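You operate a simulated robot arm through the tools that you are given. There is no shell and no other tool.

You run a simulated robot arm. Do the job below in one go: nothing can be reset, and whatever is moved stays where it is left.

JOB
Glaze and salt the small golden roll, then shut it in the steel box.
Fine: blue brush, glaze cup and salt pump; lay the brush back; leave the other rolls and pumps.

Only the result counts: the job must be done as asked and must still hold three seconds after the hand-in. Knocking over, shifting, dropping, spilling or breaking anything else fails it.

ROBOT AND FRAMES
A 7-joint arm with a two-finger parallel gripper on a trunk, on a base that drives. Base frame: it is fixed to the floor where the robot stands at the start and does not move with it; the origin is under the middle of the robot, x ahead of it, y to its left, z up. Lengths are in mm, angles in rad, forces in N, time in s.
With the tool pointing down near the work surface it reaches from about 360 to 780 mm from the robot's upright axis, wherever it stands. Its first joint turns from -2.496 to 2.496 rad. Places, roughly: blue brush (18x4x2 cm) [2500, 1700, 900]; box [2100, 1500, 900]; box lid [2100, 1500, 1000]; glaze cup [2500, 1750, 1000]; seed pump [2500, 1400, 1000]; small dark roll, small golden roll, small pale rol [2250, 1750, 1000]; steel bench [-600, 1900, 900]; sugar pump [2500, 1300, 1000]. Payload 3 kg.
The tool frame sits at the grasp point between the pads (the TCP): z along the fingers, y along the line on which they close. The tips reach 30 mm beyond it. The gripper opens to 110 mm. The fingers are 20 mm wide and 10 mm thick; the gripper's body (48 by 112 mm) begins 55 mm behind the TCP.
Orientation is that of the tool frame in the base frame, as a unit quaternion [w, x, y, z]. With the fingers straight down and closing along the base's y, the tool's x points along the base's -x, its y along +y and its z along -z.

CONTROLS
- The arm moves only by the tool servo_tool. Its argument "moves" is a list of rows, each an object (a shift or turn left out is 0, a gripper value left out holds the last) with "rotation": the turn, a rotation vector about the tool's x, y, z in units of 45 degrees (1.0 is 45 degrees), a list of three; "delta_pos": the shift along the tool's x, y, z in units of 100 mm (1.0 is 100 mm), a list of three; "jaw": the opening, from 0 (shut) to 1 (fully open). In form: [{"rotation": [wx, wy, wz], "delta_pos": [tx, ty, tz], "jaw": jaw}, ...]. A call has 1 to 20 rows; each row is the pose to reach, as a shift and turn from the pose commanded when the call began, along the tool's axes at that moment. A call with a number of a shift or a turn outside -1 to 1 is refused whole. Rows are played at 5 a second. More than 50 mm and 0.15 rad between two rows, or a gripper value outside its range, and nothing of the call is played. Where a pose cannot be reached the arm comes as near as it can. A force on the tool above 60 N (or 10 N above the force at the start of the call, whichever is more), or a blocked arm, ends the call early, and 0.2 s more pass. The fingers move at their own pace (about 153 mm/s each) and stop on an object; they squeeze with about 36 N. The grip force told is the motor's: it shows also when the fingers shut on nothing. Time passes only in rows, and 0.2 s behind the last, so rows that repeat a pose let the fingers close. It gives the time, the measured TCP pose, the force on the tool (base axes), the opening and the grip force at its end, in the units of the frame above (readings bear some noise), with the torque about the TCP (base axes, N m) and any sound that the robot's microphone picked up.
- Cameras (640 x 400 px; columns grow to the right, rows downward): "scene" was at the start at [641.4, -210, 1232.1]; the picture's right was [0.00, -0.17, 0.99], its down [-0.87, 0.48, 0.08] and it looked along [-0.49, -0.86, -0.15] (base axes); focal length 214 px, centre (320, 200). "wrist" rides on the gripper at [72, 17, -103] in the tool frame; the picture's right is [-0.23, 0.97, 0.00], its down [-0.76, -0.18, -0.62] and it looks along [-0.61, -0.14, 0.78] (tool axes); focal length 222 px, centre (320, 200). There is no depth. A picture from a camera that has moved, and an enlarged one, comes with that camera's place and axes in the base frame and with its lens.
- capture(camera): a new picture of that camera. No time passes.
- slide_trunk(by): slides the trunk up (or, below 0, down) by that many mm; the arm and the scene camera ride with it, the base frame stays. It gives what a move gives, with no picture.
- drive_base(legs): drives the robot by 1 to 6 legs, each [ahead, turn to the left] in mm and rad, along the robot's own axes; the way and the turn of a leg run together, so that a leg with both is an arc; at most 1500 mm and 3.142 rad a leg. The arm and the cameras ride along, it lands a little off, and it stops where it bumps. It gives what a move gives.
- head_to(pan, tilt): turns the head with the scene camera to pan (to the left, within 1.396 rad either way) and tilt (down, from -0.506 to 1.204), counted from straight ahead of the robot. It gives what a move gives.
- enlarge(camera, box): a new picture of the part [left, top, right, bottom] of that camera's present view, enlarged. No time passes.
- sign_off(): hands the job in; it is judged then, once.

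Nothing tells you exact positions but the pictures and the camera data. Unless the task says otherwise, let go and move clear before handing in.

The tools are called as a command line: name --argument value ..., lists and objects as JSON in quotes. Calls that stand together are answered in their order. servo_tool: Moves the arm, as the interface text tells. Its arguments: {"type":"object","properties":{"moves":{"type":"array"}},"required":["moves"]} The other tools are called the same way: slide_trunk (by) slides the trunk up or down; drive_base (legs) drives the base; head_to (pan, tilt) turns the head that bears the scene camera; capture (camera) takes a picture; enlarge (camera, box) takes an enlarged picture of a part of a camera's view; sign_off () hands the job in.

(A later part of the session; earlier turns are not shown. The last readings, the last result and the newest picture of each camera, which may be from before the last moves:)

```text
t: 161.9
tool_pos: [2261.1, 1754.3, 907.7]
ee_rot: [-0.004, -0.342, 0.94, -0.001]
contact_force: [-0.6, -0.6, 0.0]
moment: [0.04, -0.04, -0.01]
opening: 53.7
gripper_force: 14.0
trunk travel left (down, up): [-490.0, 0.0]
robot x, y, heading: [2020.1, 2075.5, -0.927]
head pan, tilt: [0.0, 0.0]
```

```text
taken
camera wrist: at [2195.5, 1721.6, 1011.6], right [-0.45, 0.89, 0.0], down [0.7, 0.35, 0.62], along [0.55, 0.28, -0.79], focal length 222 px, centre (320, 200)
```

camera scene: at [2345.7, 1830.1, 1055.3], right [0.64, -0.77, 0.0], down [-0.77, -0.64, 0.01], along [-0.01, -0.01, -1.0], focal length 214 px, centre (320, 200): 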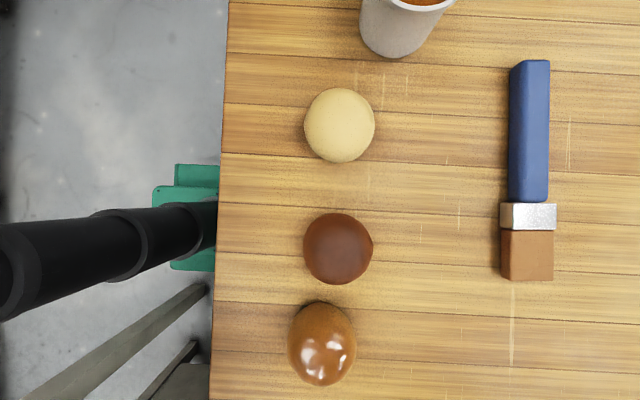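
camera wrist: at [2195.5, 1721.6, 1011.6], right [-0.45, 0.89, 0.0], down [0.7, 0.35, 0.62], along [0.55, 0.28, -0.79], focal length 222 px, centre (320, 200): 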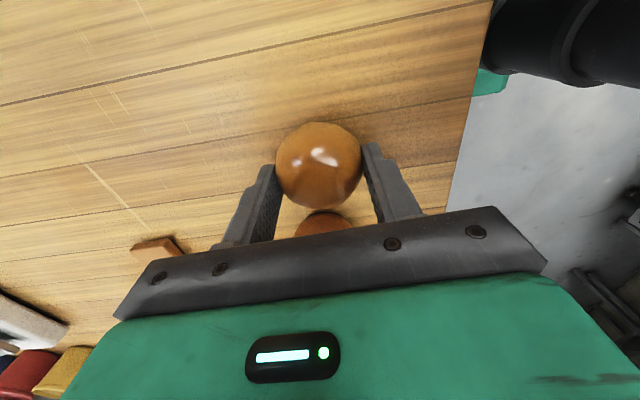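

Gripped lightly at 54 mm. I'll carry it to a clear staging spot (F 110, L 2780) so that I can re-grip it from the front at a slant to slide it under the spout.

servo_tool --moves '[{"delta_pos": [0, 0, -0.2]}, {"delta_pos": [0, 0, -0.4]}, {"delta_pos": [0, 0, -0.4]}]'

servo_tool --moves '[{"delta_pos": [0.15, -0.25, 0]}, {"delta_pos": [0.3, -0.51, 0]}, {"delta_pos": [0.45, -0.77, 0]}, {"delta_pos": [0.45, -0.77, 0]}]'

servo_tool --moves '[{"delta_pos": [0.15, -0.25, 0]}, {"delta_pos": [0.3, -0.51, 0]}, {"delta_pos": [0.45, -0.77, 0]}, {"delta_pos": [0.45, -0.77, 0]}]'

capture --camera "wrist"

```text
t: 162.7
tool_pos: [2262.1, 1755.7, 946.7]
ee_rot: [-0.004, -0.342, 0.94, -0.002]
contact_force: [0.0, -0.5, -1.1]
moment: [-0.01, 0.01, -0.01]
opening: 53.9
gripper_force: 14.1
trunk travel left (down, up): [-490.0, 0.0]
robot x, y, heading: [2021.6, 2077.8, -0.929]
head pan, tilt: [0.0, 0.0]
```

```text
t: 163.7
tool_pos: [2275.3, 1666.0, 947.6]
ee_rot: [-0.005, -0.34, 0.94, -0.001]
contact_force: [0.9, 0.7, 0.2]
moment: [0.04, -0.03, 0.0]
opening: 53.9
gripper_force: 14.0
trunk travel left (down, up): [-490.0, 0.0]
robot x, y, heading: [2019.4, 2075.5, -0.934]
head pan, tilt: [0.0, 0.0]
```

```text
t: 164.7
tool_pos: [2290.5, 1579.9, 947.5]
ee_rot: [-0.004, -0.341, 0.94, 0.0]
contact_force: [-0.3, 0.6, -0.5]
moment: [-0.01, -0.02, 0.04]
opening: 53.9
gripper_force: 13.9
trunk travel left (down, up): [-490.0, 0.0]
robot x, y, heading: [2018.9, 2079.6, -0.929]
head pan, tilt: [0.0, 0.0]
```

```text
taken
camera wrist: at [2225.0, 1546.6, 1052.1], right [-0.45, 0.89, 0.0], down [0.7, 0.35, 0.62], along [0.55, 0.28, -0.79], focal length 222 px, centre (320, 200)
```

wrist: 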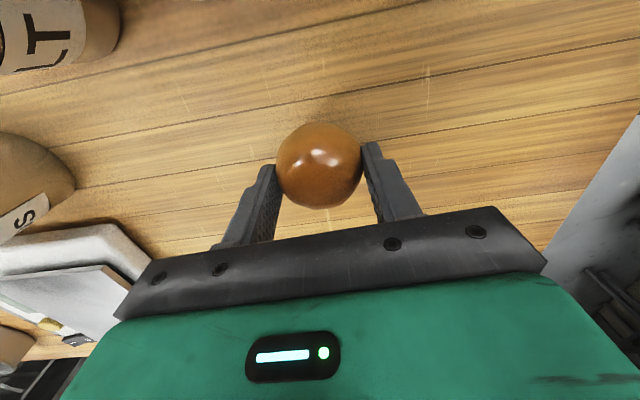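

servo_tool --moves '[{"delta_pos": [0, 0, 0.2]}, {"delta_pos": [0, 0, 0.35]}, {"delta_pos": [0, 0, 0.395]}, {"delta_pos": [0, 0, 0.395]}]'

servo_tool --moves '[{"delta_pos": [0, 0, 0], "jaw": 0.6}, {"delta_pos": [0, 0, 0], "jaw": 0.85}, {"delta_pos": [0, 0, 0], "jaw": 0.85}, {"delta_pos": [0, 0, -0.3], "jaw": 0.85}, {"delta_pos": [0, 0, -0.7], "jaw": 0.85}, {"delta_pos": [0, 0, -1], "jaw": 0.85}, {"delta_pos": [0, 0, -1], "jaw": 0.85}]'

capture --camera "wrist"

```text
t: 165.7
tool_pos: [2289.6, 1579.0, 908.8]
ee_rot: [-0.004, -0.341, 0.94, 0.0]
contact_force: [0.3, 0.2, -1.0]
moment: [0.02, 0.06, -0.02]
opening: 54.2
gripper_force: 13.6
trunk travel left (down, up): [-490.0, 0.0]
robot x, y, heading: [2017.2, 2079.5, -0.931]
head pan, tilt: [0.0, 0.0]
```

```text
t: 167.3
tool_pos: [2289.3, 1581.1, 1008.8]
ee_rot: [-0.004, -0.341, 0.94, -0.002]
contact_force: [0.1, 0.0, -1.2]
moment: [0.01, -0.01, -0.01]
opening: 93.2
gripper_force: 0.0
trunk travel left (down, up): [-490.0, 0.0]
robot x, y, heading: [2015.7, 2073.0, -0.928]
head pan, tilt: [0.0, 0.0]
```

```text
taken
camera wrist: at [2223.5, 1547.9, 1112.3], right [-0.45, 0.89, 0.0], down [0.7, 0.35, 0.62], along [0.55, 0.28, -0.79], focal length 222 px, centre (320, 200)
```

wrist: 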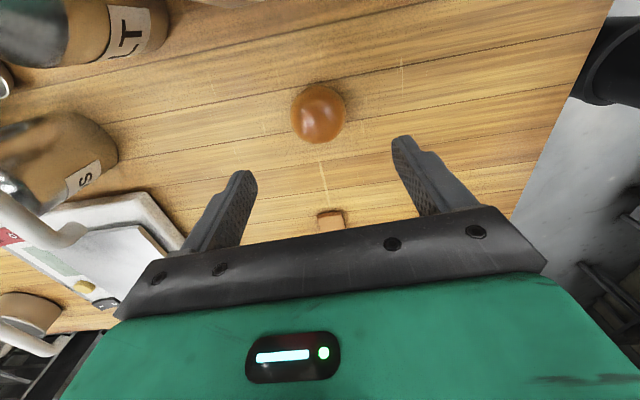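

The roll stands at (2289, 1580). Rising, and turning the hand back to face the robot's forward direction for an accurate look at the spout.

servo_tool --moves '[{"delta_pos": [0, 0, -0.4]}, {"delta_pos": [0, 0, -0.8]}, {"delta_pos": [0, 0, -1]}, {"delta_pos": [0, 0, -1], "rotation": [0, 0, 0.167]}, {"delta_pos": [0, 0, -1], "rotation": [0, 0, 0.333]}, {"delta_pos": [0, 0, -1], "rotation": [0, 0, 0.5]}, {"delta_pos": [0, 0, -1], "rotation": [0, 0, 0.667]}, {"delta_pos": [0, 0, -1], "rotation": [0, 0, 0.833]}, {"delta_pos": [0, 0, -1], "rotation": [0, 0, 1]}]'

servo_tool --moves '[{"delta_pos": [0, 0, 0], "rotation": [0, 0, 0.167]}, {"delta_pos": [0, 0, -0.2], "rotation": [0, 0, 0.333]}, {"delta_pos": [0, 0, -0.5], "rotation": [0, 0, 0.5]}, {"delta_pos": [0, 0, -0.8], "rotation": [0, 0, 0.667]}, {"delta_pos": [0, 0, -0.8], "rotation": [0, 0, 0.833]}, {"delta_pos": [0, 0, -0.8], "rotation": [0, 0, 1]}, {"delta_pos": [0, 0, -0.8], "rotation": [0, 0, 1]}]'

capture --camera "scene"

enlarge --camera "scene" --box '[240, 100, 400, 200]'

```text
t: 169.3
tool_pos: [2291.5, 1579.3, 1107.4]
ee_rot: [-0.003, 0.046, 0.999, -0.002]
contact_force: [-0.5, 0.5, -0.1]
moment: [0.01, 0.0, 0.0]
opening: 93.5
gripper_force: 0.1
trunk travel left (down, up): [-490.0, 0.0]
robot x, y, heading: [2017.6, 2076.4, -0.926]
head pan, tilt: [0.0, 0.0]
```

```text
t: 170.9
tool_pos: [2292.5, 1578.5, 1187.4]
ee_rot: [-0.002, 0.424, 0.906, -0.003]
contact_force: [0.2, 0.2, 1.4]
moment: [0.0, 0.01, -0.02]
opening: 93.6
gripper_force: 0.0
trunk travel left (down, up): [-490.0, 0.0]
robot x, y, heading: [2017.5, 2075.5, -0.928]
head pan, tilt: [0.0, 0.0]
```

```text
taken
camera scene: at [2361.9, 1497.6, 1227.2], right [-0.77, -0.64, 0.01], down [-0.64, 0.77, 0.0], along [-0.01, 0.0, -1.0], focal length 214 px, centre (320, 200)
```

scene: 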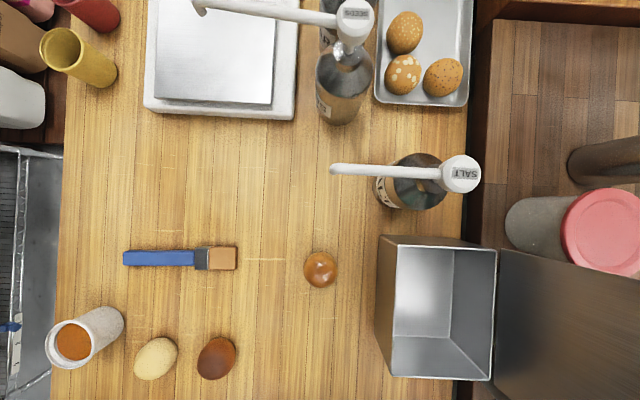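

```text
4.00 times, centred on (320, 150) of scene
camera zoom: at [2361.9, 1497.6, 1227.2], right [-0.77, -0.64, 0.01], down [-0.64, 0.77, 0.0], along [-0.01, 0.0, -1.0], focal length 858 px, centre (320, 400)
```

zoom: 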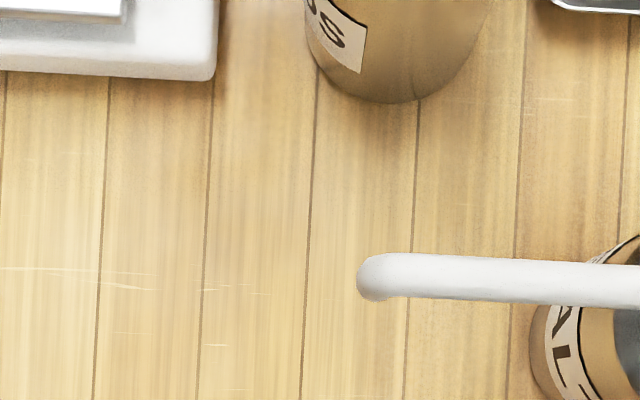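

Spout outlet is at about (2369, 1468), pump head top at about (2282, 1402, z 1042), and the roll is 137 mm straight behind the outlet. I'll square the yaw, tilt the hand forward 45° and line up behind the roll.

servo_tool --moves '[{"rotation": [0, 0, 0.07]}, {"rotation": [0, 0, 0.07]}]'

servo_tool --moves '[{"rotation": [0, -0.167, 0]}, {"rotation": [0, -0.333, 0]}, {"rotation": [0, -0.5, 0]}, {"rotation": [0, -0.667, 0]}, {"rotation": [0, -0.833, 0]}, {"rotation": [0, -1, 0]}, {"rotation": [0, -1, 0]}]'

capture --camera "wrist"

```text
t: 171.5
tool_pos: [2291.6, 1580.3, 1187.8]
ee_rot: [-0.002, 0.449, 0.894, -0.004]
contact_force: [0.0, -0.3, -0.5]
moment: [0.02, 0.04, -0.01]
opening: 93.4
gripper_force: 0.1
trunk travel left (down, up): [-490.0, 0.0]
robot x, y, heading: [2017.3, 2074.9, -0.929]
head pan, tilt: [0.0, 0.0]
```

```text
t: 173.1
tool_pos: [2292.4, 1581.4, 1187.7]
ee_rot: [0.342, 0.413, 0.826, -0.176]
contact_force: [1.3, 0.1, 0.2]
moment: [0.0, -0.01, 0.01]
opening: 93.5
gripper_force: 0.0
trunk travel left (down, up): [-490.0, 0.0]
robot x, y, heading: [2015.9, 2080.7, -0.926]
head pan, tilt: [0.0, 0.0]
```

```text
taken
camera wrist: at [2231.1, 1690.4, 1209.7], right [0.88, 0.46, 0.15], down [-0.08, -0.18, 0.98], along [0.47, -0.87, -0.12], focal length 222 px, centre (320, 200)
```

wrist: 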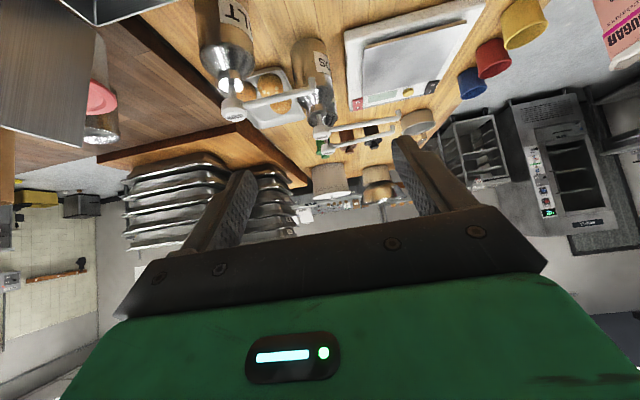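

servo_tool --moves '[{"delta_pos": [0.3, 0, 0.3]}, {"delta_pos": [0.6, 0, 0.6]}, {"delta_pos": [0.92, 0, 0.92]}, {"delta_pos": [0.92, 0, 0.92]}]'

servo_tool --moves '[{"delta_pos": [0.26, -0.01, 0.2]}, {"delta_pos": [0.52, -0.02, 0.4]}, {"delta_pos": [0.777, -0.029, 0.595]}, {"delta_pos": [0.777, -0.029, 0.595]}]'

head_to --pan 0.0 --tilt 0.5

capture --camera "scene"

capture --camera "wrist"

```text
t: 174.1
tool_pos: [2289.7, 1576.8, 1056.7]
ee_rot: [0.34, 0.413, 0.827, -0.175]
contact_force: [0.2, -0.9, -0.3]
moment: [0.01, -0.02, 0.01]
opening: 93.6
gripper_force: 0.1
trunk travel left (down, up): [-490.0, 0.0]
robot x, y, heading: [2019.9, 2075.7, -0.93]
head pan, tilt: [0.0, 0.0]
```

```text
t: 175.1
tool_pos: [2280.6, 1587.8, 961.9]
ee_rot: [0.341, 0.412, 0.827, -0.174]
contact_force: [-0.2, -1.0, 0.0]
moment: [-0.01, 0.02, -0.01]
opening: 93.4
gripper_force: 0.1
trunk travel left (down, up): [-490.0, 0.0]
robot x, y, heading: [2022.0, 2077.2, -0.929]
head pan, tilt: [0.0, 0.0]
```

```text
t: 176.0
tool_pos: [2279.7, 1587.6, 961.5]
ee_rot: [0.341, 0.413, 0.826, -0.176]
contact_force: [0.5, -0.6, -0.6]
moment: [0.01, 0.0, 0.02]
opening: 93.4
gripper_force: 0.1
trunk travel left (down, up): [-490.0, 0.0]
robot x, y, heading: [2021.1, 2075.6, -0.931]
head pan, tilt: [0.0, 0.499]
```

```text
taken
camera scene: at [2290.2, 1576.5, 1034.5], right [-0.8, -0.6, 0.01], down [-0.58, 0.77, -0.28], along [0.16, -0.23, -0.96], focal length 214 px, centre (320, 200)
```

scene: 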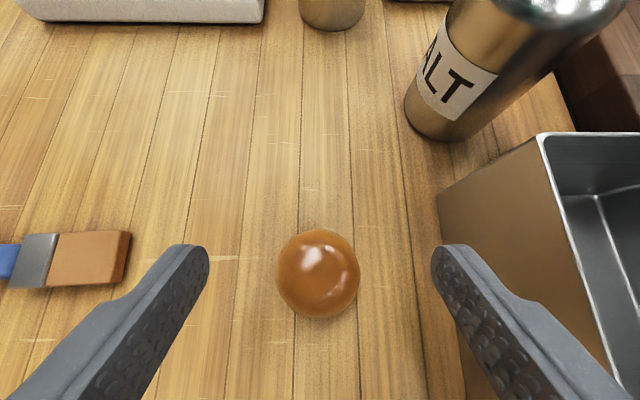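

```text
taken
camera wrist: at [2219.2, 1697.6, 984.3], right [0.88, 0.45, 0.15], down [-0.08, -0.18, 0.98], along [0.47, -0.87, -0.12], focal length 222 px, centre (320, 200)
```

wrist: 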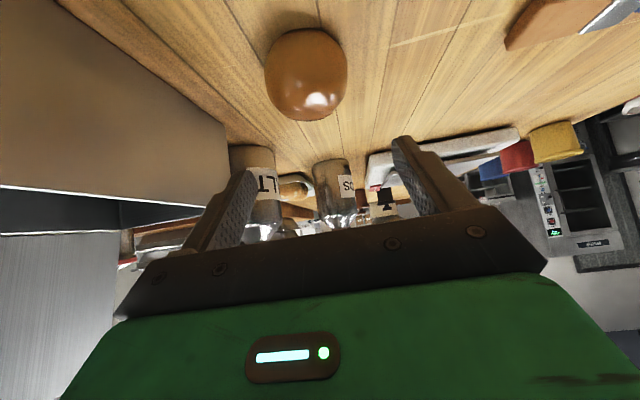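

The roll is centred between the fingers. Lowering to table level.

servo_tool --moves '[{"delta_pos": [0.2, 0.02, 0.2]}, {"delta_pos": [0.35, 0.02, 0.35]}, {"delta_pos": [0.42, 0.02, 0.42]}, {"delta_pos": [0.42, 0.02, 0.42]}]'

capture --camera "scene"

```text
t: 177.0
tool_pos: [2282.4, 1587.0, 901.5]
ee_rot: [0.34, 0.412, 0.827, -0.175]
contact_force: [-0.4, -0.2, 0.4]
moment: [0.0, 0.04, 0.01]
opening: 93.3
gripper_force: 0.1
trunk travel left (down, up): [-490.0, 0.0]
robot x, y, heading: [2016.5, 2078.5, -0.931]
head pan, tilt: [0.0, 0.499]
```

```text
taken
camera scene: at [2292.4, 1576.5, 973.7], right [-0.8, -0.6, 0.01], down [-0.58, 0.77, -0.28], along [0.16, -0.23, -0.96], focal length 214 px, centre (320, 200)
```

scene: 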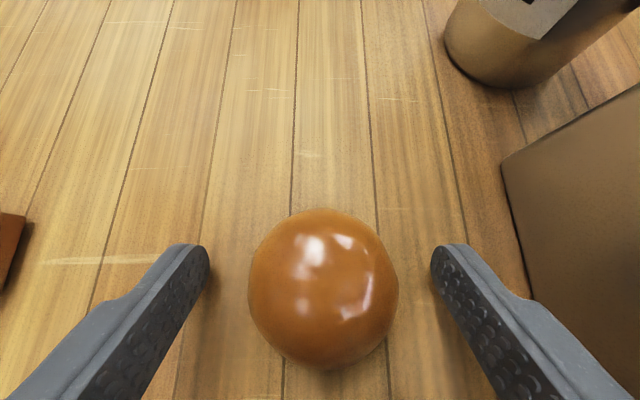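

servo_tool --moves '[{"jaw": 0.3}, {"jaw": 0.3}, {"jaw": 0.3}, {"jaw": 0.3}, {"delta_pos": [-0.05, 0, -0.05], "jaw": 0.3}, {"delta_pos": [-0.08, 0, -0.08], "jaw": 0.3}, {"delta_pos": [-0.08, 0, -0.08], "jaw": 0.3}]'

capture --camera "scene"

```text
t: 178.6
tool_pos: [2282.8, 1586.7, 913.1]
ee_rot: [0.341, 0.413, 0.826, -0.176]
contact_force: [-0.9, 0.0, -0.8]
moment: [0.01, 0.0, -0.03]
opening: 53.8
gripper_force: 14.1
trunk travel left (down, up): [-490.0, 0.0]
robot x, y, heading: [2017.8, 2075.1, -0.929]
head pan, tilt: [0.0, 0.499]
```

```text
taken
camera scene: at [2292.6, 1576.8, 985.2], right [-0.8, -0.6, 0.01], down [-0.58, 0.77, -0.28], along [0.16, -0.23, -0.96], focal length 214 px, centre (320, 200)
```

scene: 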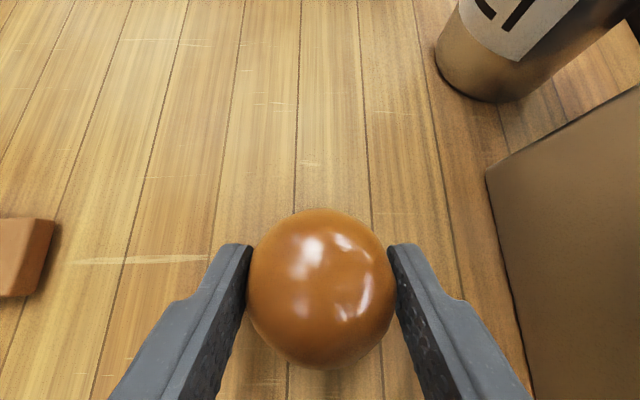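

Holding it level, 11 mm up. Sliding forward under the spout in stages.

servo_tool --moves '[{"delta_pos": [-0.18, 0, 0.18]}, {"delta_pos": [-0.35, 0, 0.35]}, {"delta_pos": [-0.53, -0.01, 0.53]}, {"delta_pos": [-0.53, -0.01, 0.53]}]'

capture --camera "scene"

capture --camera "wrist"

```text
t: 179.6
tool_pos: [2327.6, 1527.8, 912.8]
ee_rot: [0.34, 0.413, 0.826, -0.176]
contact_force: [-0.6, -0.3, 0.3]
moment: [0.0, 0.0, 0.03]
opening: 53.9
gripper_force: 14.3
trunk travel left (down, up): [-490.0, 0.0]
robot x, y, heading: [2015.0, 2079.4, -0.93]
head pan, tilt: [0.0, 0.499]
```

```text
taken
camera scene: at [2337.3, 1516.4, 985.9], right [-0.8, -0.6, 0.01], down [-0.58, 0.77, -0.28], along [0.16, -0.23, -0.96], focal length 214 px, centre (320, 200)
```

scene: 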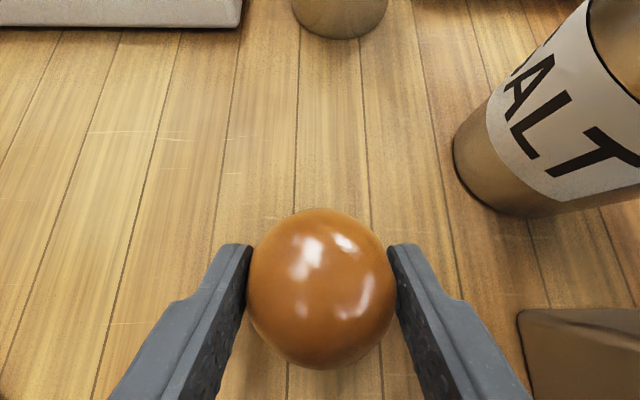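

```text
taken
camera wrist: at [2266.6, 1637.5, 935.6], right [0.88, 0.45, 0.15], down [-0.08, -0.18, 0.98], along [0.47, -0.87, -0.12], focal length 222 px, centre (320, 200)
```

wrist: 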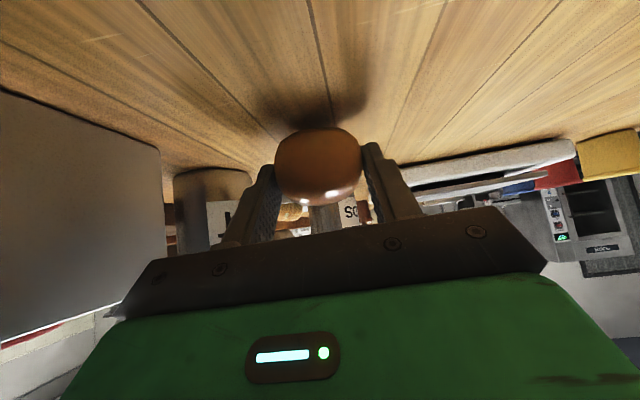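

head_to --pan 0.0 --tilt -0.5

capture --camera "scene"

```text
t: 180.9
tool_pos: [2327.2, 1528.3, 913.0]
ee_rot: [0.34, 0.413, 0.826, -0.176]
contact_force: [0.3, -0.8, 0.3]
moment: [0.02, -0.01, 0.01]
opening: 53.9
gripper_force: 14.1
trunk travel left (down, up): [-490.0, 0.0]
robot x, y, heading: [2016.7, 2075.7, -0.927]
head pan, tilt: [0.0, -0.499]
```

```text
taken
camera scene: at [2364.0, 1481.9, 1063.6], right [-0.8, -0.6, 0.01], down [-0.18, 0.22, -0.96], along [0.57, -0.77, -0.28], focal length 214 px, centre (320, 200)
```

scene: 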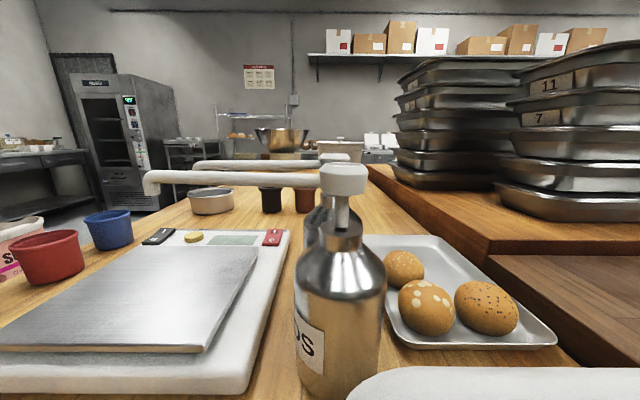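

The salt spout is just below/ahead of this camera. I'll fold the head back out of the way and continue forward in small steps.

head_to --pan 0.0 --tilt 1.2

servo_tool --moves '[{"delta_pos": [-0.09, 0, 0.09]}, {"delta_pos": [-0.18, 0, 0.18]}, {"delta_pos": [-0.25, 0, 0.25]}, {"delta_pos": [-0.25, 0, 0.25]}]'

capture --camera "wrist"

```text
t: 182.6
tool_pos: [2327.1, 1528.3, 913.5]
ee_rot: [0.34, 0.413, 0.827, -0.175]
contact_force: [0.5, 0.0, -0.2]
moment: [-0.03, 0.0, 0.04]
opening: 53.8
gripper_force: 13.7
trunk travel left (down, up): [-490.0, 0.0]
robot x, y, heading: [2021.0, 2075.7, -0.924]
head pan, tilt: [0.0, 1.201]
```

```text
t: 183.6
tool_pos: [2348.1, 1500.1, 914.1]
ee_rot: [0.34, 0.413, 0.826, -0.175]
contact_force: [0.3, 0.0, -0.3]
moment: [0.0, 0.03, 0.01]
opening: 54.0
gripper_force: 14.3
trunk travel left (down, up): [-490.0, 0.0]
robot x, y, heading: [2021.4, 2075.4, -0.928]
head pan, tilt: [0.0, 1.201]
```

```text
taken
camera wrist: at [2287.1, 1608.7, 935.9], right [0.88, 0.45, 0.15], down [-0.08, -0.18, 0.98], along [0.47, -0.87, -0.12], focal length 222 px, centre (320, 200)
```

wrist: 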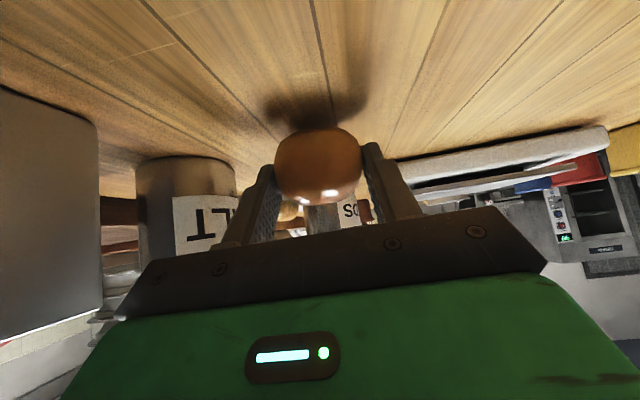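

servo_tool --moves '[{"delta_pos": [-0.06, 0, 0.06]}, {"delta_pos": [-0.12, 0, 0.12]}, {"delta_pos": [-0.12, 0, 0.12]}]'

servo_tool --moves '[{"delta_pos": [-0.06, 0, 0.06]}, {"delta_pos": [-0.115, 0, 0.115]}, {"delta_pos": [-0.115, 0, 0.115]}]'

servo_tool --moves '[{"delta_pos": [0.04, 0, 0.04]}, {"delta_pos": [0.07, 0, 0.07]}, {"delta_pos": [0.07, 0, 0.07]}]'

capture --camera "wrist"

```text
t: 184.4
tool_pos: [2357.3, 1485.6, 914.3]
ee_rot: [0.339, 0.414, 0.826, -0.176]
contact_force: [0.1, 0.6, -0.4]
moment: [0.0, -0.01, 0.03]
opening: 54.0
gripper_force: 13.5
trunk travel left (down, up): [-490.0, 0.0]
robot x, y, heading: [2013.4, 2077.0, -0.929]
head pan, tilt: [0.0, 1.201]
```

```text
t: 185.2
tool_pos: [2367.0, 1473.4, 911.8]
ee_rot: [0.34, 0.413, 0.827, -0.175]
contact_force: [-0.5, 0.0, -0.2]
moment: [0.05, -0.02, 0.01]
opening: 54.1
gripper_force: 13.7
trunk travel left (down, up): [-490.0, 0.0]
robot x, y, heading: [2021.1, 2078.9, -0.926]
head pan, tilt: [0.0, 1.201]
```

```text
t: 186.0
tool_pos: [2367.4, 1473.3, 902.3]
ee_rot: [0.34, 0.413, 0.827, -0.174]
contact_force: [-0.5, 1.3, -0.8]
moment: [0.01, 0.03, 0.0]
opening: 54.1
gripper_force: 14.5
trunk travel left (down, up): [-490.0, 0.0]
robot x, y, heading: [2016.1, 2078.9, -0.927]
head pan, tilt: [0.0, 1.201]
```

```text
taken
camera wrist: at [2307.2, 1582.7, 924.7], right [0.88, 0.45, 0.15], down [-0.08, -0.18, 0.98], along [0.47, -0.87, -0.12], focal length 222 px, centre (320, 200)
```

wrist: 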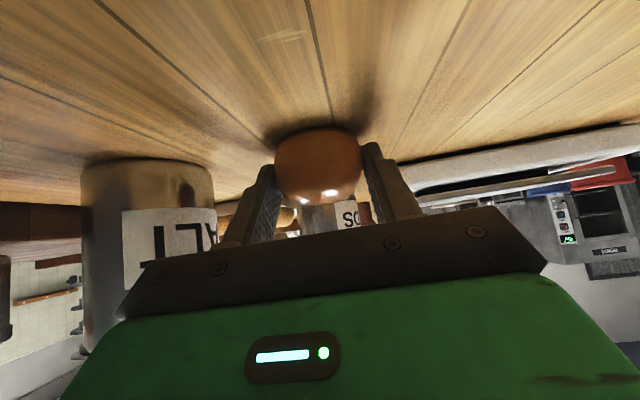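

Roll is under the spout at table level. Setting it down, opening, and backing out low.

servo_tool --moves '[{"delta_pos": [0.006, 0, 0.006]}, {"delta_pos": [0.006, 0, 0.006], "jaw": 0.6}, {"delta_pos": [0.006, 0, 0.006], "jaw": 0.75}, {"delta_pos": [0.006, 0, 0.006], "jaw": 0.75}]'

servo_tool --moves '[{"delta_pos": [0.2, 0, -0.21]}, {"delta_pos": [0.45, 0, -0.46]}, {"delta_pos": [0.7, 0, -0.72]}, {"delta_pos": [0.95, 0, -0.98]}, {"delta_pos": [0.95, 0, -0.98]}]'

head_to --pan 0.0 --tilt -0.2

capture --camera "scene"

capture --camera "wrist"

```text
t: 187.0
tool_pos: [2368.7, 1473.2, 901.1]
ee_rot: [0.34, 0.413, 0.827, -0.175]
contact_force: [-0.5, -1.1, -0.1]
moment: [0.03, -0.01, 0.02]
opening: 82.4
gripper_force: 0.0
trunk travel left (down, up): [-490.0, 0.0]
robot x, y, heading: [2018.2, 2078.1, -0.93]
head pan, tilt: [0.0, 1.201]
```

```text
t: 188.2
tool_pos: [2286.2, 1584.0, 904.2]
ee_rot: [0.341, 0.412, 0.827, -0.174]
contact_force: [-0.9, -0.1, 0.7]
moment: [0.0, 0.01, 0.02]
opening: 82.5
gripper_force: 0.1
trunk travel left (down, up): [-490.0, 0.0]
robot x, y, heading: [2017.9, 2076.9, -0.931]
head pan, tilt: [0.0, 1.201]
```

```text
t: 189.7
tool_pos: [2285.3, 1584.0, 904.6]
ee_rot: [0.341, 0.413, 0.826, -0.176]
contact_force: [0.8, -0.9, 0.0]
moment: [-0.04, -0.02, 0.01]
opening: 82.4
gripper_force: 0.0
trunk travel left (down, up): [-490.0, 0.0]
robot x, y, heading: [2020.0, 2075.4, -0.932]
head pan, tilt: [0.0, -0.201]
```

```text
taken
camera scene: at [2319.6, 1540.8, 1027.1], right [-0.8, -0.6, 0.01], down [-0.34, 0.44, -0.83], along [0.49, -0.67, -0.55], focal length 214 px, centre (320, 200)
```

scene: 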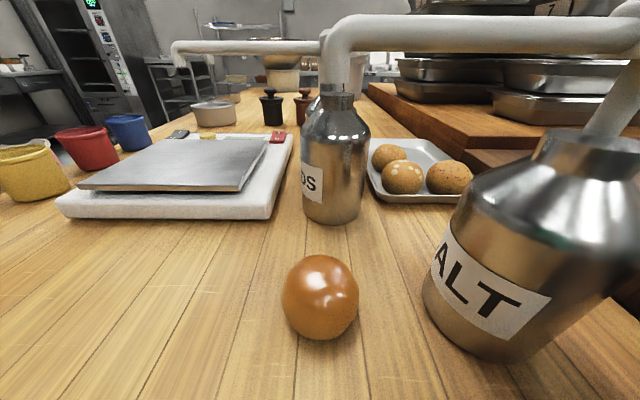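

```text
taken
camera wrist: at [2224.8, 1693.2, 926.5], right [0.88, 0.45, 0.15], down [-0.08, -0.18, 0.98], along [0.47, -0.87, -0.12], focal length 222 px, centre (320, 200)
```

wrist: 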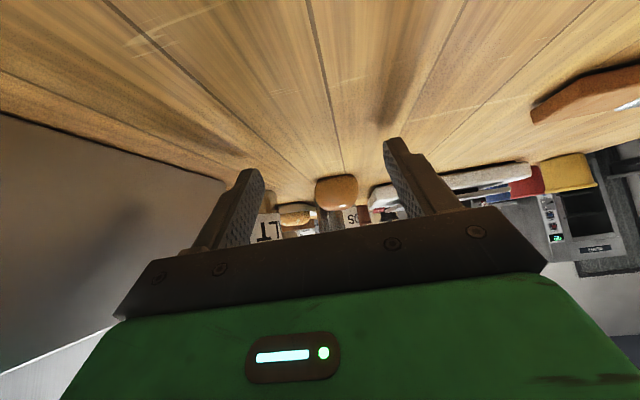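

enlarge --camera "scene" --box '[260, 0, 420, 100]'

```text
4.00 times, centred on (340, 50) of scene
camera zoom: at [2319.6, 1540.8, 1027.1], right [-0.8, -0.6, 0.01], down [-0.34, 0.44, -0.83], along [0.49, -0.67, -0.55], focal length 858 px, centre (240, 800)
```

zoom: 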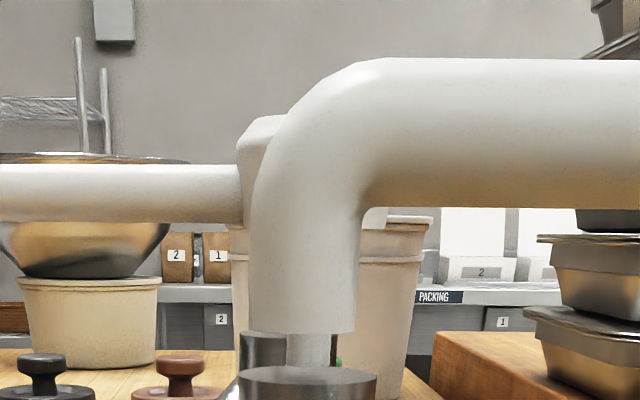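

The nozzle bends down and ends at about (2368, 1467, z 1020), with the roll right beneath it. Now I'll raise the hand, close and straighten it, and go over the pump head.

servo_tool --moves '[{"delta_pos": [-0.3, 0, -0.3], "jaw": 0.0}, {"delta_pos": [-0.6, 0, -0.6], "jaw": 0.0}, {"delta_pos": [-0.95, 0, -0.95], "jaw": 0.0}, {"delta_pos": [-0.95, 0, -0.95], "jaw": 0.0}]'

servo_tool --moves '[{"delta_pos": [-0.33, 0, -0.33]}, {"delta_pos": [-0.67, 0, -0.67]}, {"delta_pos": [-0.67, 0, -0.67], "rotation": [0, 0.167, 0]}, {"delta_pos": [-0.67, 0, -0.67], "rotation": [0, 0.333, 0]}, {"delta_pos": [-0.67, 0, -0.67], "rotation": [0, 0.5, 0]}, {"delta_pos": [-0.67, 0, -0.67], "rotation": [0, 0.667, 0]}, {"delta_pos": [-0.67, 0, -0.67], "rotation": [0, 0.833, 0]}, {"delta_pos": [-0.67, 0, -0.67], "rotation": [0, 1, 0]}, {"delta_pos": [-0.67, 0, -0.67], "rotation": [0, 1, 0]}]'

head_to --pan 0.0 --tilt 0.0

capture --camera "scene"

```text
t: 190.7
tool_pos: [2288.5, 1584.3, 1039.8]
ee_rot: [0.34, 0.413, 0.827, -0.175]
contact_force: [0.6, 0.1, 0.4]
moment: [-0.02, 0.02, -0.04]
opening: 0.0
gripper_force: 35.9
trunk travel left (down, up): [-490.0, 0.0]
robot x, y, heading: [2017.4, 2074.8, -0.926]
head pan, tilt: [0.0, -0.201]
```

```text
t: 192.7
tool_pos: [2287.4, 1583.8, 1134.4]
ee_rot: [-0.003, 0.448, 0.894, -0.003]
contact_force: [0.0, 0.8, 0.7]
moment: [0.02, 0.04, -0.01]
opening: 0.0
gripper_force: 36.2
trunk travel left (down, up): [-490.0, 0.0]
robot x, y, heading: [2020.6, 2078.9, -0.934]
head pan, tilt: [0.0, -0.201]
```

```text
t: 193.5
tool_pos: [2287.1, 1583.9, 1133.3]
ee_rot: [-0.002, 0.448, 0.894, -0.004]
contact_force: [-0.1, 0.2, 0.8]
moment: [0.03, -0.03, -0.01]
opening: 0.1
gripper_force: 36.3
trunk travel left (down, up): [-490.0, 0.0]
robot x, y, heading: [2018.8, 2077.9, -0.93]
head pan, tilt: [0.0, 0.0]
```

```text
taken
camera scene: at [2351.8, 1497.9, 1173.1], right [-0.8, -0.6, 0.01], down [-0.6, 0.8, 0.0], along [-0.01, -0.01, -1.0], focal length 214 px, centre (320, 200)
```

scene: 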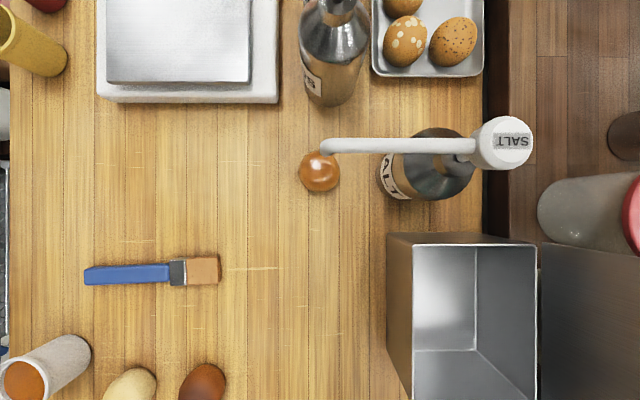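

The head is confirmed at (2282.5, 1401.8), top z≈1042. Moving the closed fingers above it.

servo_tool --moves '[{"delta_pos": [-0.36, -0.28, 0]}, {"delta_pos": [-0.715, -0.565, 0]}, {"delta_pos": [-0.715, -0.565, 0]}]'

servo_tool --moves '[{"delta_pos": [-0.36, -0.28, 0]}, {"delta_pos": [-0.715, -0.565, 0]}, {"delta_pos": [-0.715, -0.565, 0]}]'

capture --camera "wrist"

capture --camera "scene"

```text
t: 194.3
tool_pos: [2283.9, 1491.7, 1133.3]
ee_rot: [-0.003, 0.448, 0.894, -0.003]
contact_force: [-0.4, 0.0, 0.7]
moment: [0.04, 0.0, 0.0]
opening: 0.0
gripper_force: 35.9
trunk travel left (down, up): [-490.0, 0.0]
robot x, y, heading: [2015.3, 2077.9, -0.934]
head pan, tilt: [0.0, 0.0]
```

```text
t: 195.1
tool_pos: [2282.3, 1399.5, 1133.8]
ee_rot: [-0.002, 0.449, 0.894, -0.003]
contact_force: [0.5, -0.3, 0.1]
moment: [0.0, -0.01, 0.02]
opening: 0.2
gripper_force: 36.0
trunk travel left (down, up): [-490.0, 0.0]
robot x, y, heading: [2017.3, 2075.1, -0.931]
head pan, tilt: [0.0, 0.0]
```

```text
taken
camera wrist: at [2253.4, 1468.0, 1236.7], right [0.92, 0.4, -0.01], down [0.32, -0.71, 0.62], along [0.24, -0.57, -0.78], focal length 222 px, centre (320, 200)
```

wrist: 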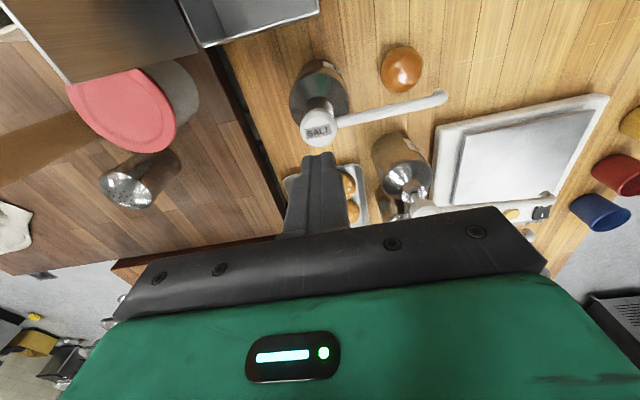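

```text
taken
camera scene: at [2347.8, 1313.9, 1172.7], right [-0.8, -0.6, 0.01], down [-0.6, 0.8, 0.0], along [-0.01, 0.0, -1.0], focal length 214 px, centre (320, 200)
```

scene: 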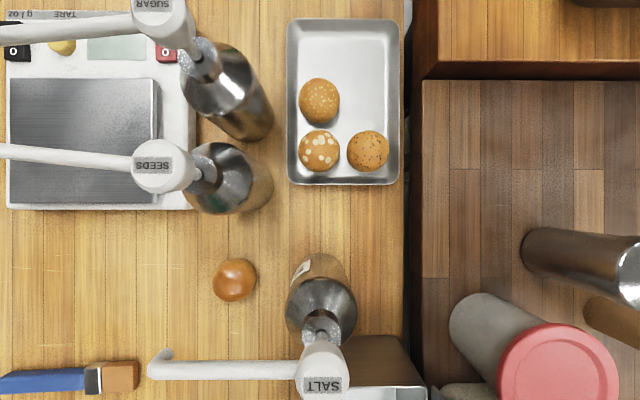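

Fingers are right above the SALT cap. Lowering to just above it, then pressing in small steps.

servo_tool --moves '[{"delta_pos": [0.01, 0, 0.3]}, {"delta_pos": [0.01, 0, 0.5]}, {"delta_pos": [0.01, 0, 0.55]}, {"delta_pos": [0.01, 0, 0.55]}]'

servo_tool --moves '[{"delta_pos": [0, 0, 0.03]}, {"delta_pos": [0, 0, 0.06]}, {"delta_pos": [0, 0, 0.09]}, {"delta_pos": [0, 0, 0.09]}]'

capture --camera "wrist"

```text
t: 196.1
tool_pos: [2280.7, 1401.8, 1077.6]
ee_rot: [-0.002, 0.448, 0.894, -0.003]
contact_force: [0.6, 0.4, 0.4]
moment: [0.01, 0.01, 0.0]
opening: 0.0
gripper_force: 36.0
trunk travel left (down, up): [-490.0, 0.0]
robot x, y, heading: [2023.8, 2078.4, -0.926]
head pan, tilt: [0.0, 0.0]
```

```text
t: 197.1
tool_pos: [2281.1, 1402.3, 1070.7]
ee_rot: [-0.001, 0.449, 0.894, -0.005]
contact_force: [1.7, -2.5, 5.8]
moment: [-0.06, -0.1, 0.01]
opening: 0.0
gripper_force: 35.7
trunk travel left (down, up): [-490.0, 0.0]
robot x, y, heading: [2017.6, 2074.0, -0.927]
head pan, tilt: [0.0, 0.0]
```

```text
taken
camera wrist: at [2251.3, 1469.8, 1173.7], right [0.92, 0.4, -0.01], down [0.32, -0.71, 0.62], along [0.24, -0.57, -0.78], focal length 222 px, centre (320, 200)
```

wrist: 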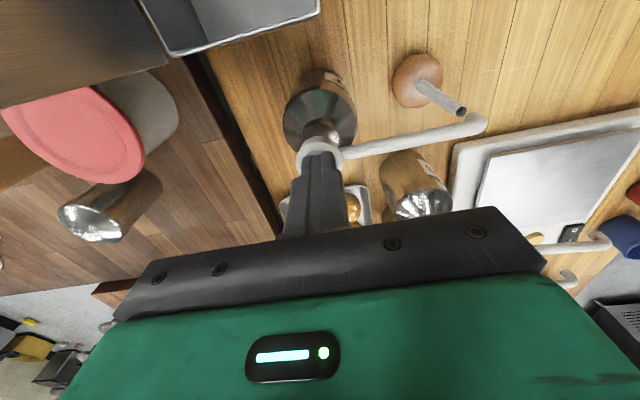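

Salt is already streaming from the nozzle onto the roll. I'll press a little further and look.

servo_tool --moves '[{"delta_pos": [0, 0, 0.03]}, {"delta_pos": [0, 0, 0.06]}, {"delta_pos": [0, 0, 0.06]}]'

enlarge --camera "wrist" --box '[340, 20, 500, 120]'

```text
t: 197.9
tool_pos: [2280.6, 1401.0, 1064.2]
ee_rot: [-0.002, 0.448, 0.894, -0.003]
contact_force: [-0.3, -5.2, 8.5]
moment: [-0.1, 0.02, -0.01]
opening: 0.0
gripper_force: 36.7
trunk travel left (down, up): [-490.0, 0.0]
robot x, y, heading: [2019.0, 2083.1, -0.926]
head pan, tilt: [0.0, 0.0]
```

```text
4.00 times, centred on (420, 70) of wrist
camera zoom: at [2251.3, 1470.0, 1168.3], right [0.92, 0.4, -0.01], down [0.32, -0.71, 0.63], along [0.24, -0.58, -0.78], focal length 888 px, centre (-80, 720)
```

zoom: 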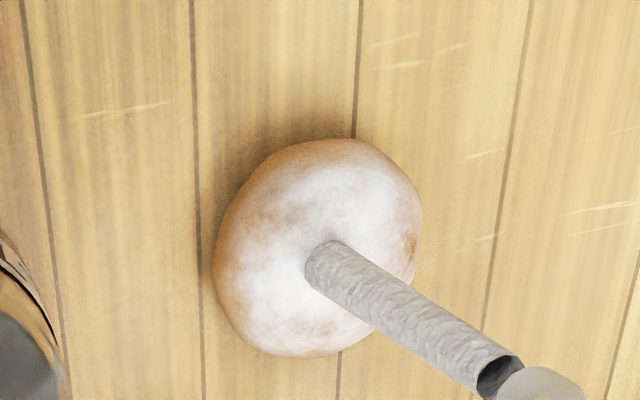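

The roll is well covered in salt now — releasing the pump.

servo_tool --moves '[{"delta_pos": [0, 0, -0.3]}, {"delta_pos": [0, 0, -0.6]}, {"delta_pos": [0, 0, -0.8]}]'

capture --camera "wrist"

capture --camera "scene"

enlarge --camera "scene" --box '[180, 230, 340, 330]'

```text
t: 198.7
tool_pos: [2279.3, 1401.2, 1143.9]
ee_rot: [-0.003, 0.448, 0.894, -0.003]
contact_force: [-0.4, 0.0, -0.5]
moment: [0.01, 0.0, 0.0]
opening: 0.0
gripper_force: 36.4
trunk travel left (down, up): [-490.0, 0.0]
robot x, y, heading: [2020.1, 2076.7, -0.928]
head pan, tilt: [0.0, 0.0]
```

```text
taken
camera wrist: at [2250.4, 1470.0, 1248.3], right [0.92, 0.4, -0.01], down [0.32, -0.71, 0.62], along [0.24, -0.57, -0.78], focal length 222 px, centre (320, 200)
```

wrist: 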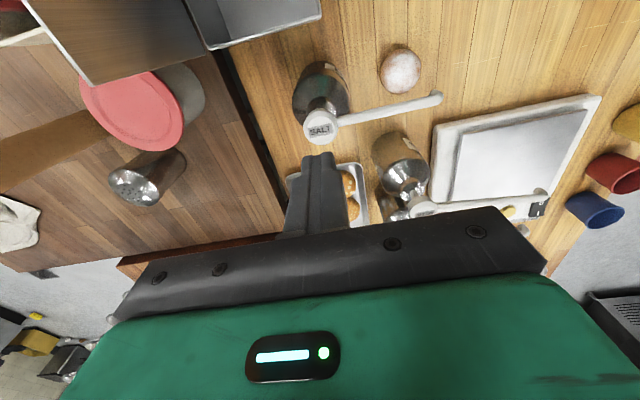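

```text
taken
camera scene: at [2344.7, 1315.9, 1184.0], right [-0.8, -0.6, 0.01], down [-0.6, 0.8, 0.0], along [-0.01, 0.0, -1.0], focal length 214 px, centre (320, 200)
```

scene: 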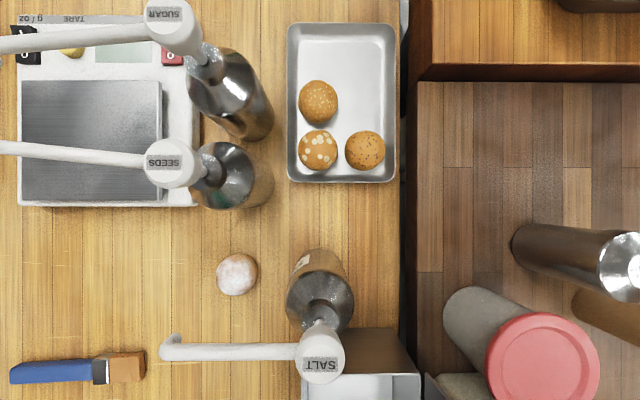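

```text
4.00 times, centred on (260, 280) of scene
camera zoom: at [2344.7, 1315.9, 1184.0], right [-0.8, -0.6, 0.01], down [-0.6, 0.8, 0.0], along [-0.01, 0.0, -1.0], focal length 858 px, centre (560, -120)
```

zoom: 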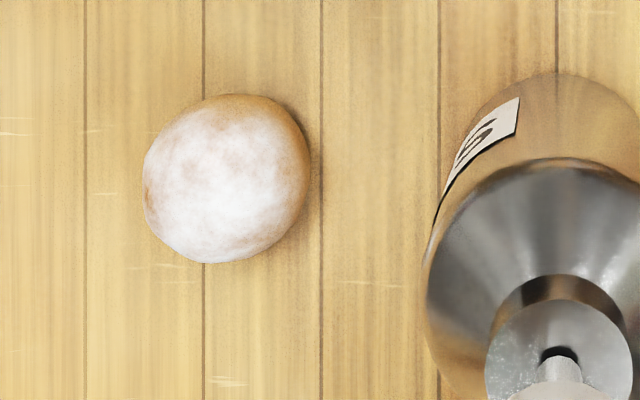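

Roll salted, table clean, pump upright. Now I'll go back the same way, tilt the hand, and fetch the roll out from under the spout.

servo_tool --moves '[{"delta_pos": [0.36, 0.28, 0], "jaw": 0.0}, {"delta_pos": [0.715, 0.565, 0], "jaw": 0.0}, {"delta_pos": [0.715, 0.565, 0], "jaw": 0.0}]'

servo_tool --moves '[{"delta_pos": [0.36, 0.28, 0], "jaw": 0.3}, {"delta_pos": [0.75, 0.565, 0], "jaw": 0.75}, {"delta_pos": [0.75, 0.565, 0], "jaw": 0.75}]'

servo_tool --moves '[{"rotation": [0, -0.167, 0]}, {"rotation": [0, -0.333, 0]}, {"rotation": [0, -0.5, 0]}, {"rotation": [0, -0.667, 0]}, {"rotation": [0, -0.833, 0]}, {"rotation": [0, -1, 0]}, {"rotation": [0, -1, 0]}]'

```text
t: 199.5
tool_pos: [2282.8, 1491.8, 1141.7]
ee_rot: [-0.002, 0.448, 0.894, -0.004]
contact_force: [0.5, 0.0, 0.1]
moment: [-0.03, 0.01, -0.04]
opening: 0.1
gripper_force: 36.3
trunk travel left (down, up): [-490.0, 0.0]
robot x, y, heading: [2020.8, 2075.3, -0.93]
head pan, tilt: [0.0, 0.0]
```

```text
t: 200.3
tool_pos: [2282.4, 1589.4, 1144.0]
ee_rot: [-0.002, 0.448, 0.894, -0.003]
contact_force: [-1.0, -0.4, 0.3]
moment: [0.01, 0.01, 0.0]
opening: 82.6
gripper_force: 0.0
trunk travel left (down, up): [-490.0, 0.0]
robot x, y, heading: [2019.5, 2080.3, -0.929]
head pan, tilt: [0.0, 0.0]
```

```text
t: 201.9
tool_pos: [2285.0, 1587.0, 1143.5]
ee_rot: [0.341, 0.412, 0.827, -0.175]
contact_force: [-0.7, -0.7, 0.2]
moment: [0.01, -0.02, -0.01]
opening: 82.3
gripper_force: 0.1
trunk travel left (down, up): [-490.0, 0.0]
robot x, y, heading: [2017.9, 2078.1, -0.926]
head pan, tilt: [0.0, 0.0]
```

servo_tool --moves '[{"delta_pos": [0.3, 0, 0.3]}, {"delta_pos": [0.6, 0, 0.6]}, {"delta_pos": [0.85, 0, 0.85]}, {"delta_pos": [0.85, 0, 0.85]}]'

servo_tool --moves '[{"delta_pos": [0.3, 0, 0.3]}, {"delta_pos": [0.6, 0, 0.6]}, {"delta_pos": [0.84, 0, 0.84]}, {"delta_pos": [0.84, 0, 0.84]}]'

head_to --pan 0.0 --tilt -0.2

capture --camera "scene"

```text
t: 202.9
tool_pos: [2283.5, 1586.0, 1023.3]
ee_rot: [0.341, 0.412, 0.827, -0.174]
contact_force: [-0.3, -0.4, 0.3]
moment: [0.04, -0.03, 0.06]
opening: 82.5
gripper_force: 0.0
out of reach, approached as far as the arm can: row 2
trunk travel left (down, up): [-490.0, 0.0]
robot x, y, heading: [2018.4, 2076.5, -0.931]
head pan, tilt: [0.0, 0.0]
```

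```text
t: 203.9
tool_pos: [2282.9, 1587.3, 905.8]
ee_rot: [0.34, 0.413, 0.826, -0.176]
contact_force: [0.1, -0.2, 0.1]
moment: [-0.01, 0.03, -0.01]
opening: 82.2
gripper_force: 0.2
trunk travel left (down, up): [-490.0, 0.0]
robot x, y, heading: [2020.5, 2076.8, -0.929]
head pan, tilt: [0.0, 0.0]
```

```text
t: 204.6
tool_pos: [2282.7, 1588.5, 905.9]
ee_rot: [0.34, 0.413, 0.826, -0.175]
contact_force: [0.7, 0.1, -0.2]
moment: [0.01, 0.0, -0.04]
opening: 82.5
gripper_force: 0.0
trunk travel left (down, up): [-490.0, 0.0]
robot x, y, heading: [2018.9, 2077.5, -0.927]
head pan, tilt: [0.0, -0.201]
```

```text
taken
camera scene: at [2316.5, 1545.0, 1028.9], right [-0.8, -0.6, 0.01], down [-0.34, 0.44, -0.83], along [0.49, -0.67, -0.55], focal length 214 px, centre (320, 200)
```

scene: 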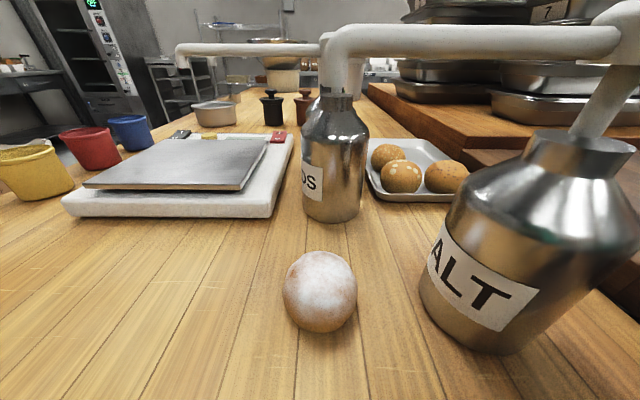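

Roll is still at (2370, 1471). Folding the head back and sliding in around it.

head_to --pan 0.0 --tilt 1.2

servo_tool --moves '[{"delta_pos": [-0.25, 0, 0.25]}, {"delta_pos": [-0.5, 0, 0.5]}, {"delta_pos": [-0.707, 0, 0.707]}, {"delta_pos": [-0.707, 0, 0.707]}]'

servo_tool --moves '[{"delta_pos": [-0.1, 0, 0.13]}, {"delta_pos": [-0.19, 0, 0.24]}, {"delta_pos": [-0.27, 0, 0.33]}, {"delta_pos": [-0.27, 0, 0.33]}]'

capture --camera "wrist"

```text
t: 206.1
tool_pos: [2282.7, 1587.5, 905.9]
ee_rot: [0.34, 0.413, 0.826, -0.176]
contact_force: [-1.1, -0.7, -0.2]
moment: [0.02, 0.0, 0.01]
opening: 82.4
gripper_force: 0.0
trunk travel left (down, up): [-490.0, 0.0]
robot x, y, heading: [2017.2, 2073.4, -0.927]
head pan, tilt: [0.0, 1.201]
```

```text
t: 207.1
tool_pos: [2343.3, 1505.2, 905.9]
ee_rot: [0.34, 0.413, 0.826, -0.176]
contact_force: [0.4, 0.0, -1.0]
moment: [-0.01, 0.01, -0.01]
opening: 82.6
gripper_force: 0.1
trunk travel left (down, up): [-490.0, 0.0]
robot x, y, heading: [2018.8, 2076.4, -0.925]
head pan, tilt: [0.0, 1.201]
```

```text
t: 208.1
tool_pos: [2368.4, 1470.3, 899.3]
ee_rot: [0.339, 0.413, 0.827, -0.175]
contact_force: [0.9, 0.4, 0.2]
moment: [0.02, 0.02, -0.02]
opening: 82.5
gripper_force: 0.0
trunk travel left (down, up): [-490.0, 0.0]
robot x, y, heading: [2019.4, 2078.0, -0.925]
head pan, tilt: [0.0, 1.201]
```

```text
taken
camera wrist: at [2307.9, 1581.1, 921.6], right [0.88, 0.45, 0.15], down [-0.08, -0.18, 0.98], along [0.47, -0.87, -0.12], focal length 222 px, centre (320, 200)
```

wrist: 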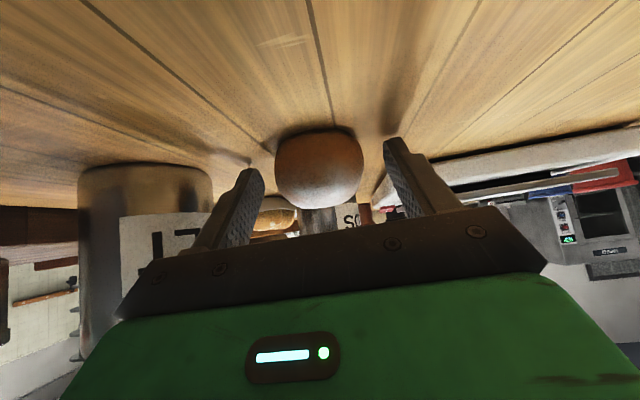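

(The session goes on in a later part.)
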